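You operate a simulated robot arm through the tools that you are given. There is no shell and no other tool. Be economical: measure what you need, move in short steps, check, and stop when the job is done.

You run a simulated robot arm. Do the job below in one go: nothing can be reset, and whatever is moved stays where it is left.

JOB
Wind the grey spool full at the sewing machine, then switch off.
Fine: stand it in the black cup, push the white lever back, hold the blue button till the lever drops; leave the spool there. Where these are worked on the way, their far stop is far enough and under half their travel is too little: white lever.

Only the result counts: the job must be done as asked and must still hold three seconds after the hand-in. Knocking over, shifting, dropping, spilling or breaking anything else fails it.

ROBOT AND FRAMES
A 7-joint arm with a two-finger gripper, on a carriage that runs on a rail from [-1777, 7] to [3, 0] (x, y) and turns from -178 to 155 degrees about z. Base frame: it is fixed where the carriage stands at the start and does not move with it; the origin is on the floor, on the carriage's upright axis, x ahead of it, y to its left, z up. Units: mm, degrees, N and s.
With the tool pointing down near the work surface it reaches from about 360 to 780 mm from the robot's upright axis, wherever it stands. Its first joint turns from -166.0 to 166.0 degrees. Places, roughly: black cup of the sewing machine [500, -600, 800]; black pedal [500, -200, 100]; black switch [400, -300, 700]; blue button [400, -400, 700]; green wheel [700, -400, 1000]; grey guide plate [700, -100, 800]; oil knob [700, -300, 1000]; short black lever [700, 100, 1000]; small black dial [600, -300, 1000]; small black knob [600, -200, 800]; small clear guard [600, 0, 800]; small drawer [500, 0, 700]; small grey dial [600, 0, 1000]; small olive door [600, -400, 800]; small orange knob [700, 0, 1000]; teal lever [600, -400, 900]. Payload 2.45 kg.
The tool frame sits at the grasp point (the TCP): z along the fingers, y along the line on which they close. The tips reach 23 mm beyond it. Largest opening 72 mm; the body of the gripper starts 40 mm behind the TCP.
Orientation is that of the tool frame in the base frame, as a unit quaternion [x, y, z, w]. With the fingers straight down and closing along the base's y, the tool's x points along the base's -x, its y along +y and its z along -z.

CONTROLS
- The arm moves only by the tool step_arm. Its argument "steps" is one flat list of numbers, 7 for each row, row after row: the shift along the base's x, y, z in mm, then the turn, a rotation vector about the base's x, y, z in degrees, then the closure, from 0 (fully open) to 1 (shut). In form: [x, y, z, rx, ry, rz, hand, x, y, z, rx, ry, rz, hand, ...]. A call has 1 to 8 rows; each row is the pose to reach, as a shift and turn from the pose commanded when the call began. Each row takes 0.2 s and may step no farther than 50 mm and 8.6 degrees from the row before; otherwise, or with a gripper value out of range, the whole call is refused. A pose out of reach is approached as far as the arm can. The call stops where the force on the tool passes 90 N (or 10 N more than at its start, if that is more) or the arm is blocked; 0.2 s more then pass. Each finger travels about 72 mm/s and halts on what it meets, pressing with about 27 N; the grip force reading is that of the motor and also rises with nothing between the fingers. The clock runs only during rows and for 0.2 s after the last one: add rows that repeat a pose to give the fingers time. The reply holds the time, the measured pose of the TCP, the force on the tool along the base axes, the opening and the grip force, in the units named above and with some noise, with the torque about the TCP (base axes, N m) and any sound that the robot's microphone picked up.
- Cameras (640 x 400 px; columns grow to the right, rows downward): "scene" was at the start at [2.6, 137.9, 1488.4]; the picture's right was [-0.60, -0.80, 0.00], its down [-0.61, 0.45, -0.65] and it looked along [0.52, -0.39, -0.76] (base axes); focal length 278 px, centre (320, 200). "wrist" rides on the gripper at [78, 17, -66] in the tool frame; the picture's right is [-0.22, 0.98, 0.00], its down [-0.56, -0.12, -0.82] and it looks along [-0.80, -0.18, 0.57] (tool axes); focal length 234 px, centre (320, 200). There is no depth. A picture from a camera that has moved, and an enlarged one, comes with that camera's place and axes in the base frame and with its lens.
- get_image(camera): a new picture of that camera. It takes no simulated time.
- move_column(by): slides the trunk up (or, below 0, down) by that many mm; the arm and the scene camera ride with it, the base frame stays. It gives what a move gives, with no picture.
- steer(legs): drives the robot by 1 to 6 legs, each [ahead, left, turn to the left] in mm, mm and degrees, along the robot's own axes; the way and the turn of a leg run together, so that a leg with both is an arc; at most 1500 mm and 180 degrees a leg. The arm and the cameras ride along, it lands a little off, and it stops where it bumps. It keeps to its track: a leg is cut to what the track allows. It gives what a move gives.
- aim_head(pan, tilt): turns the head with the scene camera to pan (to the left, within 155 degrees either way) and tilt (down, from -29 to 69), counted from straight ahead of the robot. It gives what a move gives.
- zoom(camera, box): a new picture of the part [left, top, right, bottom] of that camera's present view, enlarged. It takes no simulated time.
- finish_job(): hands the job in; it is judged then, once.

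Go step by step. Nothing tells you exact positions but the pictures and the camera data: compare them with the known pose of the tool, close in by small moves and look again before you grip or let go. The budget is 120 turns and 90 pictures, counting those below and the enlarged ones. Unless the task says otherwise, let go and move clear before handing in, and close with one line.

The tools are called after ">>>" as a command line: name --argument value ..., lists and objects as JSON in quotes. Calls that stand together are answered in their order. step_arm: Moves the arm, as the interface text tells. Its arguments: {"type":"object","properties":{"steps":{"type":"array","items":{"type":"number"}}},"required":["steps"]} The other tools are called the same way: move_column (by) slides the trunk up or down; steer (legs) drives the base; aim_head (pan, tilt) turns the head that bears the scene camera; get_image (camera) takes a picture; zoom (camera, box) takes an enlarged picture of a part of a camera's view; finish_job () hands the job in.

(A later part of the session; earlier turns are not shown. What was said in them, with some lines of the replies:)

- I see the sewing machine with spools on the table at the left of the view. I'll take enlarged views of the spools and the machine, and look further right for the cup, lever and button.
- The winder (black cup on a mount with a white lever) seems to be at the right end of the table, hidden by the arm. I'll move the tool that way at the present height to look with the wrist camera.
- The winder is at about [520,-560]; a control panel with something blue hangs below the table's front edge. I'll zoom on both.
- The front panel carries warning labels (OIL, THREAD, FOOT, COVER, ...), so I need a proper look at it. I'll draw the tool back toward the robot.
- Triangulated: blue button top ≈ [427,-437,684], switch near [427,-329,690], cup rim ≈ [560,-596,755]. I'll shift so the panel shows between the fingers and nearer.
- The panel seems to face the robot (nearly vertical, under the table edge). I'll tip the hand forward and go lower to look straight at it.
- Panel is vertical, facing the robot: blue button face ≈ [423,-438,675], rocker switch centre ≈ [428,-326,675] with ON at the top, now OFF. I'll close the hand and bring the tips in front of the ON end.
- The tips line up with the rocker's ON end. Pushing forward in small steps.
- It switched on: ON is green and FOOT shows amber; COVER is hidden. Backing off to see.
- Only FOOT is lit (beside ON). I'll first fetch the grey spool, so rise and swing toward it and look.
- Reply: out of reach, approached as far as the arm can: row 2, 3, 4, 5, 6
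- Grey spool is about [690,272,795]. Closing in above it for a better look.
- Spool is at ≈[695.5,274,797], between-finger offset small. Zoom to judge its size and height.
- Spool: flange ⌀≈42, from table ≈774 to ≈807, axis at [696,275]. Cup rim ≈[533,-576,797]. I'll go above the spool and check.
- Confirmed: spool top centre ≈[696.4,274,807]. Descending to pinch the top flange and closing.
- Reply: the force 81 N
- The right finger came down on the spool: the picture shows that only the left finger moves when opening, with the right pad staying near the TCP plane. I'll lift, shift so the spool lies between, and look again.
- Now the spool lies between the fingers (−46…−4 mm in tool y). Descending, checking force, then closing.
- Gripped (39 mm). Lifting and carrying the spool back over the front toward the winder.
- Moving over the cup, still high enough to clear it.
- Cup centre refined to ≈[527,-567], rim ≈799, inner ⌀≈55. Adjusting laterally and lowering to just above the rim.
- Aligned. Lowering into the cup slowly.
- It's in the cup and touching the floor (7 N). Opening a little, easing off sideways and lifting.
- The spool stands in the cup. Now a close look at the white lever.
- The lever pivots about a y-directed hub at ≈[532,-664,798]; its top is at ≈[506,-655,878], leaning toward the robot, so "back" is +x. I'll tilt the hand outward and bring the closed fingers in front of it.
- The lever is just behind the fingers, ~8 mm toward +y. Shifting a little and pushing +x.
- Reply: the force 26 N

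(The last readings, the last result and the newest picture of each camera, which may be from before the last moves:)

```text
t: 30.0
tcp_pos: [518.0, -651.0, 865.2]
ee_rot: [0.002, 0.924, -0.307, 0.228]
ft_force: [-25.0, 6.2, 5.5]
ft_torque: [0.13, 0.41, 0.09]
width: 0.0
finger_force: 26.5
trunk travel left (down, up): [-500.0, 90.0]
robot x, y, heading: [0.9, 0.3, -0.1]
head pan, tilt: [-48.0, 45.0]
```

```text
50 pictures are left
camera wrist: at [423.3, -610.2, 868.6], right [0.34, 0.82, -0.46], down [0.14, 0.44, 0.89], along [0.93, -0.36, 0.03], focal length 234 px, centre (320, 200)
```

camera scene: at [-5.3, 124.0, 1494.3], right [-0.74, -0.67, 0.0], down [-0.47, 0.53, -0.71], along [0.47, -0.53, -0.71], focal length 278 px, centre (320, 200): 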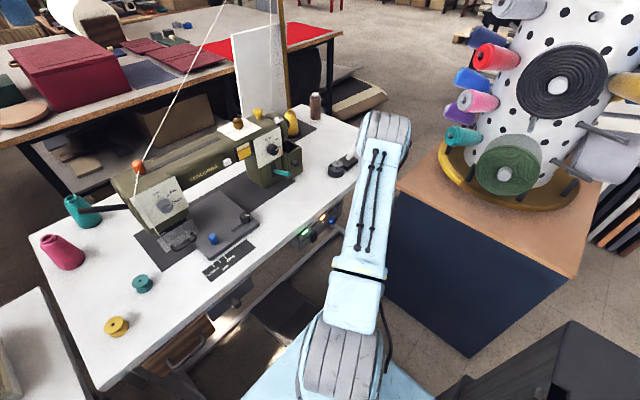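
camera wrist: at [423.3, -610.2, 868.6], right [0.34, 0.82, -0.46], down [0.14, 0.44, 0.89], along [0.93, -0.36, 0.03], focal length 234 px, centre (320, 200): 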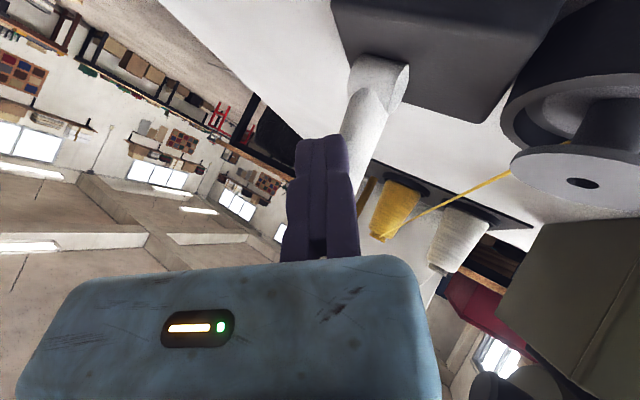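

A thread now runs from the yellow cone to the spool, so the lever has engaged; pushing a bit farther to the stop.

>>> step_arm --steps '[6, 0, 0, 0, 0, 0, 1, 12, 0, 0, 0, 0, 0, 1]'

>>> get_image --camera "wrist"

```text
t: 30.6
tcp_pos: [524.4, -655.9, 867.7]
ee_rot: [0.005, 0.923, -0.31, 0.228]
ft_force: [-40.8, -16.7, 9.3]
ft_torque: [-0.29, 0.56, -0.34]
width: 0.0
finger_force: 26.9
trunk travel left (down, up): [-500.0, 90.0]
robot x, y, heading: [-2.6, -1.3, -0.3]
head pan, tilt: [-48.0, 45.0]
```

```text
49 pictures are left
camera wrist: at [430.3, -615.4, 869.9], right [0.34, 0.82, -0.46], down [0.14, 0.44, 0.88], along [0.93, -0.37, 0.04], focal length 234 px, centre (320, 200)
```

wrist: 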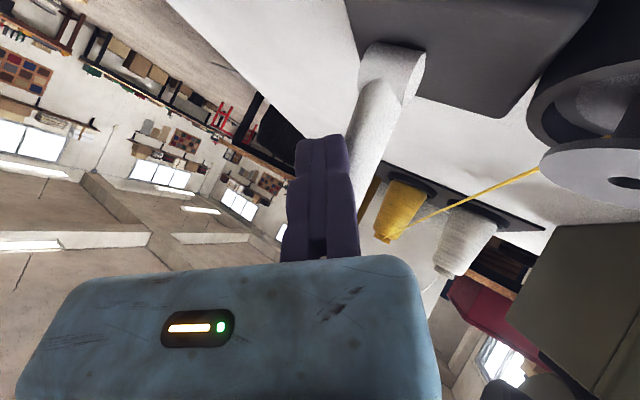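

Resistance rose as at a stop. Backing off along -x and looking whether the lever stays.

>>> step_arm --steps '[-20, 0, 0, 0, 0, 0, 1, -55, 5, 0, 0, 0, 0, 1, -85, 25, 20, 0, 0, 0, 1, -105, 60, 40, 4, 3, 0, 1, -115, 90, 60, 10, 8, 0, 1]'

>>> get_image --camera "wrist"

```text
t: 31.8
tcp_pos: [421.8, -556.9, 924.8]
ee_rot: [-0.002, 0.961, -0.222, 0.164]
ft_force: [-0.4, 0.8, 0.5]
ft_torque: [-0.04, -0.02, -0.01]
width: 0.1
finger_force: 27.1
trunk travel left (down, up): [-500.0, 90.0]
robot x, y, heading: [1.7, 2.6, -0.1]
head pan, tilt: [-48.0, 45.0]
```

```text
48 pictures are left
camera wrist: at [328.6, -520.0, 947.6], right [0.27, 0.9, -0.35], down [0.26, 0.28, 0.92], along [0.92, -0.35, -0.16], focal length 234 px, centre (320, 200)
```

wrist: 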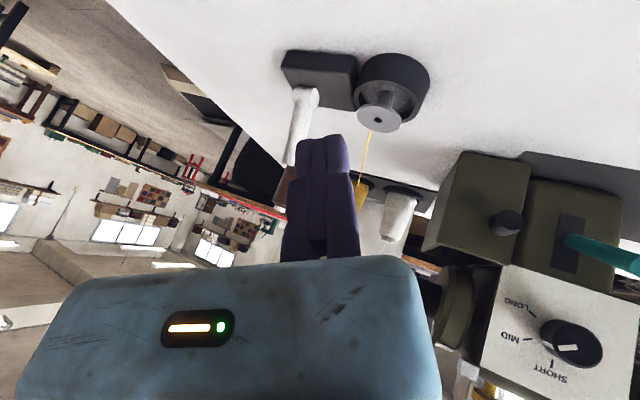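

The lever stays back and the thread is strung. Now swinging to the front of the blue button on the panel.

>>> step_arm --steps '[-25, 28, 0, 6.5, 4.75, 0, 1, -50, 56, -10, 13, 9.5, 0, 1, -75, 85, -25, 19.5, 14.25, 0, 1, -92, 118, -50, 26, 19, 0, 1]'

>>> step_arm --steps '[0, 0, -32, 0, -7.5, 0, 1, 0, 0, -65, 0, -15, 0, 1, 5, 0, -98, 0, -22.5, 0, 1, 10, 0, -130, 0, -30, 0, 1, 15, 0, -160, 0, -37.5, 0, 1, 25, 0, -188, 0, -45, 0, 1]'

>>> get_image --camera "wrist"

```text
t: 32.8
tcp_pos: [330.1, -440.0, 874.8]
ee_rot: [-0.001, 1.0, 0.002, -0.001]
ft_force: [0.0, -0.5, 0.1]
ft_torque: [0.0, -0.03, -0.03]
width: 0.0
finger_force: 26.7
trunk travel left (down, up): [-500.0, 90.0]
robot x, y, heading: [0.3, -2.4, -0.2]
head pan, tilt: [-48.0, 45.0]
```

```text
t: 34.2
tcp_pos: [354.0, -440.7, 687.7]
ee_rot: [0.0, 0.923, -0.002, 0.385]
ft_force: [-0.3, -0.1, 0.1]
ft_torque: [-0.01, -0.01, 0.02]
width: 0.1
finger_force: 27.4
trunk travel left (down, up): [-500.0, 90.0]
robot x, y, heading: [0.0, 0.1, 0.1]
head pan, tilt: [-48.0, 45.0]
```

```text
47 pictures are left
camera wrist: at [252.6, -424.5, 677.2], right [0.15, 0.98, 0.15], down [-0.19, -0.12, 0.97], along [0.97, -0.18, 0.16], focal length 234 px, centre (320, 200)
```

wrist: 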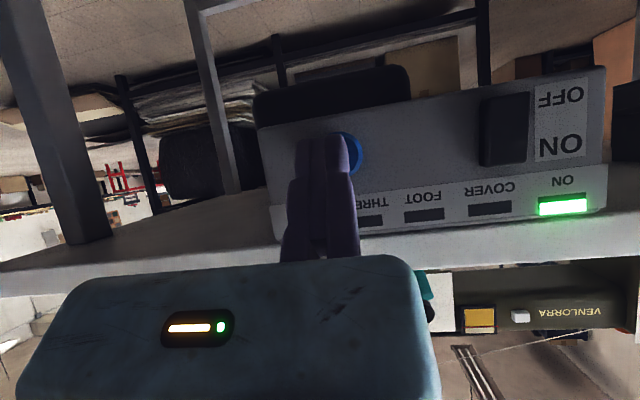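

The FOOT lamp went dark on its own; only ON is lit. Pressing the blue button and holding.

>>> step_arm --steps '[20, 4, 0, 0, 0, 0, 1, 38, 4, 0, 0, 0, 0, 1, 46, 4, 0, 0, 0, 0, 1, 51, 4, 0, 0, 0, 0, 1, 55, 4, 0, 0, 0, 0, 1, 55, 4, 0, 0, 0, 0, 1]'

>>> get_image --camera "wrist"

>>> zoom --camera "scene" --box '[290, 90, 430, 190]'

```text
t: 35.6
tcp_pos: [407.9, -436.9, 685.9]
ee_rot: [0.0, 0.924, -0.001, 0.383]
ft_force: [-10.7, 0.6, 1.4]
ft_torque: [0.02, 0.05, 0.01]
width: 5.9
finger_force: 28.3
trunk travel left (down, up): [-500.0, 90.0]
robot x, y, heading: [-0.3, 0.4, -0.2]
head pan, tilt: [-48.0, 45.0]
heard: click
```

```text
46 pictures are left
camera wrist: at [306.6, -420.5, 677.6], right [0.15, 0.98, 0.15], down [-0.18, -0.12, 0.98], along [0.97, -0.18, 0.16], focal length 234 px, centre (320, 200)
```

wrist: 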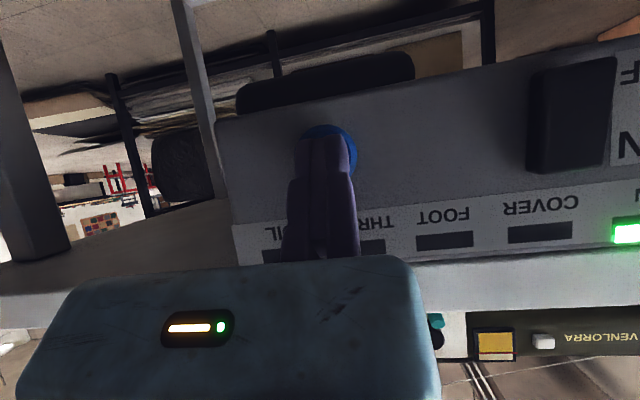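

```text
4.00 times, centred on (360, 140) of scene
camera zoom: at [-6.2, 124.0, 1494.3], right [-0.74, -0.67, 0.0], down [-0.47, 0.53, -0.71], along [0.47, -0.53, -0.71], focal length 1112 px, centre (160, 440)
```

zoom: 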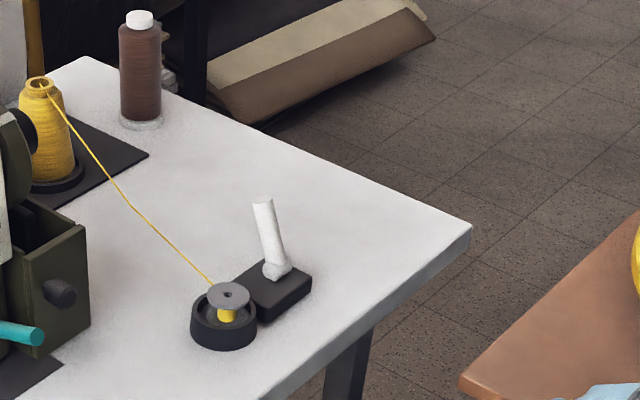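

The button clicked and yellow thread is going onto the spool; the scene camera sees it well. Holding on.

>>> step_arm --steps '[0, 0, 0, 0, 0, 0, 1, 0, 0, 0, 0, 0, 0, 1, 0, 0, 0, 0, 0, 0, 1, 0, 0, 0, 0, 0, 0, 1, 0, 0, 0, 0, 0, 0, 1, 0, 0, 0, 0, 0, 0, 1, 0, 0, 0, 0, 0, 0, 1, 0, 0, 0, 0, 0, 0, 1]'

>>> step_arm --steps '[0, 0, 0, 0, 0, 0, 1, 0, 0, 0, 0, 0, 0, 1, 0, 0, 0, 0, 0, 0, 1, 0, 0, 0, 0, 0, 0, 1, 0, 0, 0, 0, 0, 0, 1, 0, 0, 0, 0, 0, 0, 1, 0, 0, 0, 0, 0, 0, 1, 0, 0, 0, 0, 0, 0, 1]'

>>> zoom --camera "scene" --box '[290, 90, 430, 190]'

```text
t: 37.4
tcp_pos: [407.7, -436.2, 686.5]
ee_rot: [-0.001, 0.924, 0.0, 0.383]
ft_force: [-13.7, -1.6, -1.0]
ft_torque: [-0.03, 0.17, -0.05]
width: 5.8
finger_force: 28.1
trunk travel left (down, up): [-500.0, 90.0]
robot x, y, heading: [0.7, 1.3, -0.0]
head pan, tilt: [-48.0, 45.0]
```

```text
t: 39.2
tcp_pos: [407.8, -436.6, 687.2]
ee_rot: [-0.002, 0.923, 0.0, 0.384]
ft_force: [-15.2, -2.0, -2.7]
ft_torque: [-0.04, 0.26, 0.0]
width: 6.2
finger_force: 28.8
trunk travel left (down, up): [-500.0, 90.0]
robot x, y, heading: [-0.3, -1.8, 0.2]
head pan, tilt: [-48.0, 45.0]
```

```text
4.00 times, centred on (360, 140) of scene
camera zoom: at [-6.2, 123.6, 1494.3], right [-0.74, -0.67, 0.0], down [-0.47, 0.53, -0.71], along [0.47, -0.53, -0.71], focal length 1112 px, centre (160, 440)
```

zoom: 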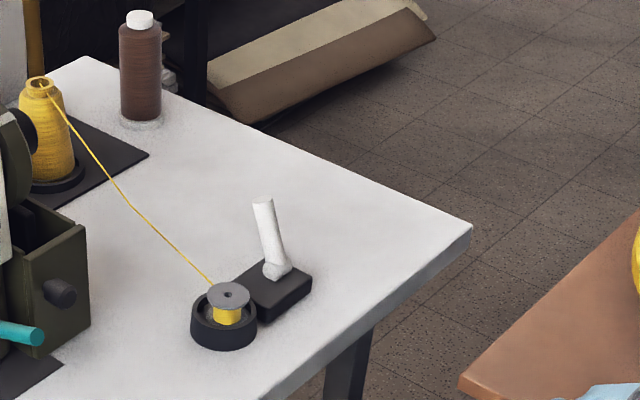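

Thread is building up. Keep holding, watching for the drop.

>>> step_arm --steps '[0, 0, 0, 0, 0, 0, 1, 0, 0, 0, 0, 0, 0, 1, 0, 0, 0, 0, 0, 0, 1, 0, 0, 0, 0, 0, 0, 1, 0, 0, 0, 0, 0, 0, 1, 0, 0, 0, 0, 0, 0, 1, 0, 0, 0, 0, 0, 0, 1, 0, 0, 0, 0, 0, 0, 1]'

>>> step_arm --steps '[0, 0, 0, 0, 0, 0, 1, 0, 0, 0, 0, 0, 0, 1, 0, 0, 0, 0, 0, 0, 1, 0, 0, 0, 0, 0, 0, 1, 0, 0, 0, 0, 0, 0, 1, 0, 0, 0, 0, 0, 0, 1, 0, 0, 0, 0, 0, 0, 1, 0, 0, 0, 0, 0, 0, 1]'

>>> zoom --camera "scene" --box '[290, 90, 430, 190]'

```text
t: 41.0
tcp_pos: [408.3, -435.7, 687.0]
ee_rot: [-0.001, 0.924, -0.001, 0.383]
ft_force: [-14.9, -1.3, -2.4]
ft_torque: [-0.02, 0.21, -0.02]
width: 6.0
finger_force: 28.0
trunk travel left (down, up): [-500.0, 90.0]
robot x, y, heading: [1.8, 0.6, 0.1]
head pan, tilt: [-48.0, 45.0]
```

```text
t: 42.8
tcp_pos: [408.1, -436.6, 686.8]
ee_rot: [0.0, 0.924, -0.001, 0.383]
ft_force: [-15.8, -0.4, -1.3]
ft_torque: [-0.01, 0.17, -0.02]
width: 6.4
finger_force: 28.5
trunk travel left (down, up): [-500.0, 90.0]
robot x, y, heading: [-1.2, -1.8, 0.1]
head pan, tilt: [-48.0, 45.0]
```

```text
4.00 times, centred on (360, 140) of scene
camera zoom: at [-6.3, 123.8, 1494.3], right [-0.74, -0.67, 0.0], down [-0.47, 0.53, -0.71], along [0.47, -0.53, -0.71], focal length 1112 px, centre (160, 440)
```

zoom: 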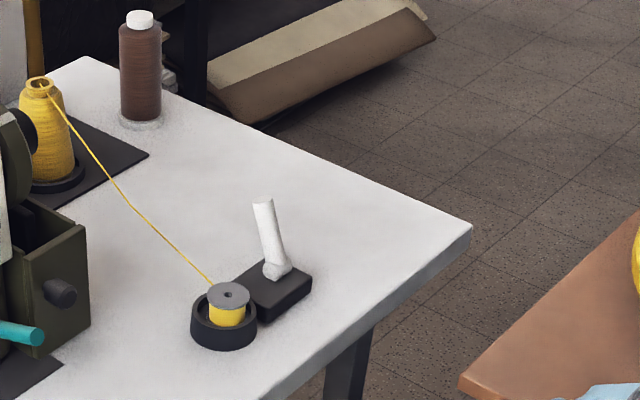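

Nearly full; still holding.

>>> step_arm --steps '[0, 0, 0, 0, 0, 0, 1, 0, 0, 0, 0, 0, 0, 1, 0, 0, 0, 0, 0, 0, 1, 0, 0, 0, 0, 0, 0, 1, 0, 0, 0, 0, 0, 0, 1, 0, 0, 0, 0, 0, 0, 1]'

>>> zoom --camera "scene" --box '[290, 90, 430, 190]'

```text
t: 44.2
tcp_pos: [407.8, -437.3, 687.8]
ee_rot: [-0.001, 0.924, 0.001, 0.383]
ft_force: [-15.6, -1.2, -1.3]
ft_torque: [-0.04, 0.16, 0.02]
width: 6.1
finger_force: 28.4
trunk travel left (down, up): [-500.0, 90.0]
robot x, y, heading: [2.2, 0.7, 0.2]
head pan, tilt: [-48.0, 45.0]
```

```text
4.00 times, centred on (360, 140) of scene
camera zoom: at [-6.3, 123.8, 1494.3], right [-0.74, -0.67, 0.0], down [-0.47, 0.53, -0.71], along [0.47, -0.53, -0.71], focal length 1112 px, centre (160, 440)
```

zoom: 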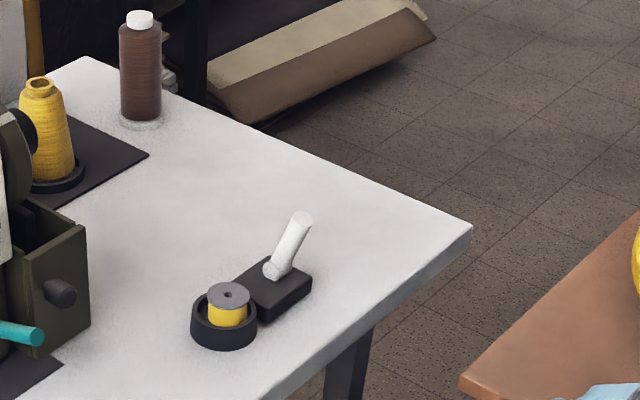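

The lever dropped and the thread is cut off: winding is done. Releasing the button and lining up with the OFF (lower) end of the switch.

>>> step_arm --steps '[-25, 0, 0, 0, 0, 0, 1, -50, 0, 0, 0, 0, 0, 1, -50, 40, -6, 0, 0, 0, 1, -50, 80, -12, 0, 0, 0, 1, -50, 109, -17, 0, 0, 0, 1]'

>>> get_image --camera "wrist"

```text
t: 45.4
tcp_pos: [358.1, -328.3, 669.9]
ee_rot: [-0.002, 0.924, 0.0, 0.383]
ft_force: [-0.1, -0.1, -0.4]
ft_torque: [0.04, 0.02, 0.01]
width: 0.0
finger_force: 28.5
trunk travel left (down, up): [-500.0, 90.0]
robot x, y, heading: [0.8, 0.8, 0.5]
head pan, tilt: [-48.0, 45.0]
```

```text
41 pictures are left
camera wrist: at [257.6, -311.2, 660.3], right [0.15, 0.98, 0.15], down [-0.18, -0.12, 0.98], along [0.97, -0.18, 0.16], focal length 234 px, centre (320, 200)
```

wrist: 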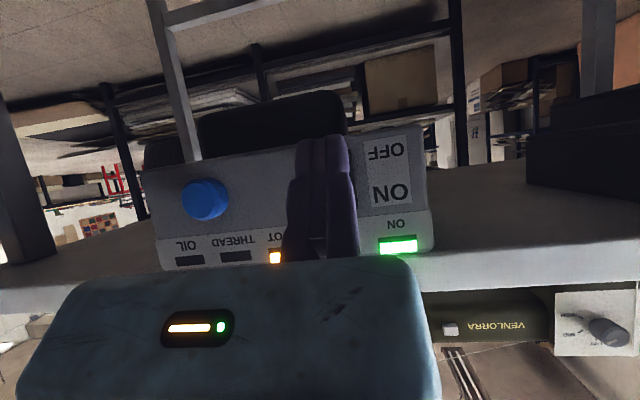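

>>> step_arm --steps '[18, 1, 0, 0, 0, 0, 1, 29, 1, 0, 0, 0, 0, 1, 37, 1, 0, 0, 0, 0, 1, 43, 1, 0, 0, 0, 0, 1, 48, 1, 0, 0, 0, 0, 1]'

>>> get_image --camera "wrist"

```text
t: 46.6
tcp_pos: [405.2, -326.7, 669.7]
ee_rot: [0.0, 0.924, 0.0, 0.382]
ft_force: [-11.1, 1.7, 1.2]
ft_torque: [-0.15, 0.07, 0.01]
width: 5.9
finger_force: 28.5
trunk travel left (down, up): [-500.0, 90.0]
robot x, y, heading: [0.8, -0.7, 0.1]
head pan, tilt: [-48.0, 45.0]
```

```text
40 pictures are left
camera wrist: at [304.0, -310.0, 660.3], right [0.15, 0.98, 0.15], down [-0.18, -0.12, 0.98], along [0.97, -0.18, 0.16], focal length 234 px, centre (320, 200)
```

wrist: 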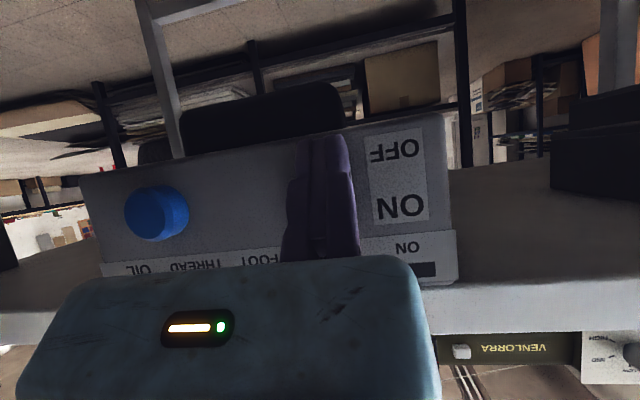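

The ON lamp went dark. Backing clear and making a final check.

>>> step_arm --steps '[-25, 0, 0, 0, 0, 0, 1, -60, 0, 0, 0, 0, 0, 1, -60, 30, 20, 0, 0, 0, 1, -60, 60, 40, 0, 0, 0, 1]'

>>> get_image --camera "wrist"

>>> get_image --camera "scene"

>>> zoom --camera "scene" --box '[290, 90, 430, 190]'

```text
t: 47.6
tcp_pos: [346.7, -266.7, 710.0]
ee_rot: [-0.001, 0.924, -0.001, 0.383]
ft_force: [0.6, -0.4, 0.4]
ft_torque: [0.05, -0.02, 0.03]
width: 0.0
finger_force: 28.3
trunk travel left (down, up): [-500.0, 90.0]
robot x, y, heading: [1.1, -1.8, 0.2]
head pan, tilt: [-48.0, 45.0]
```

```text
39 pictures are left
camera wrist: at [245.7, -250.5, 699.9], right [0.15, 0.98, 0.15], down [-0.18, -0.12, 0.98], along [0.97, -0.18, 0.16], focal length 234 px, centre (320, 200)
```

wrist: 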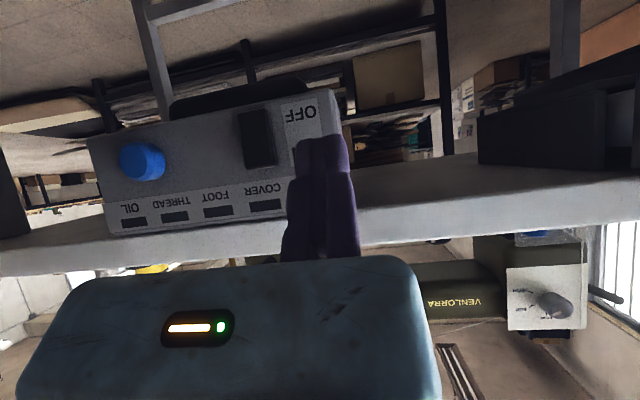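

```text
38 pictures are left
camera scene: at [-5.3, 123.5, 1494.3], right [-0.74, -0.67, 0.0], down [-0.47, 0.53, -0.71], along [0.47, -0.53, -0.71], focal length 278 px, centre (320, 200)
```

scene: 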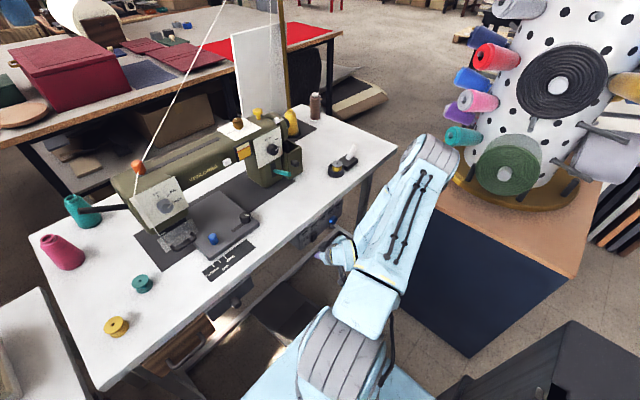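

```text
4.00 times, centred on (360, 140) of scene
camera zoom: at [-5.3, 123.5, 1494.3], right [-0.74, -0.67, 0.0], down [-0.47, 0.53, -0.71], along [0.47, -0.53, -0.71], focal length 1112 px, centre (160, 440)
```

zoom: 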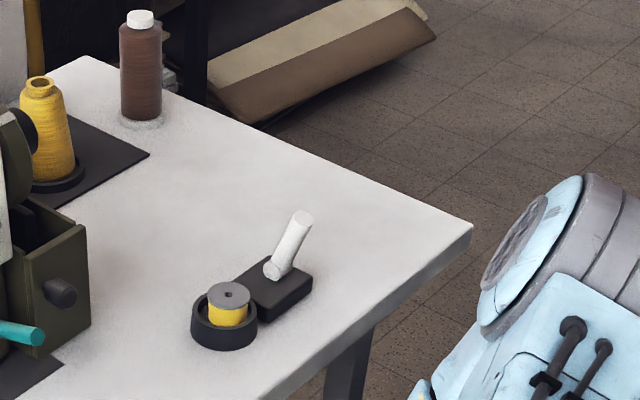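

The spool stands full in the cup, the lever has dropped, all lamps are dark and the arm is clear. Handing in.

>>> finish_job

```text
The job is handed in.
```

The grey spool is wound full and left standing in the black cup, and the sewing machine is switched off.
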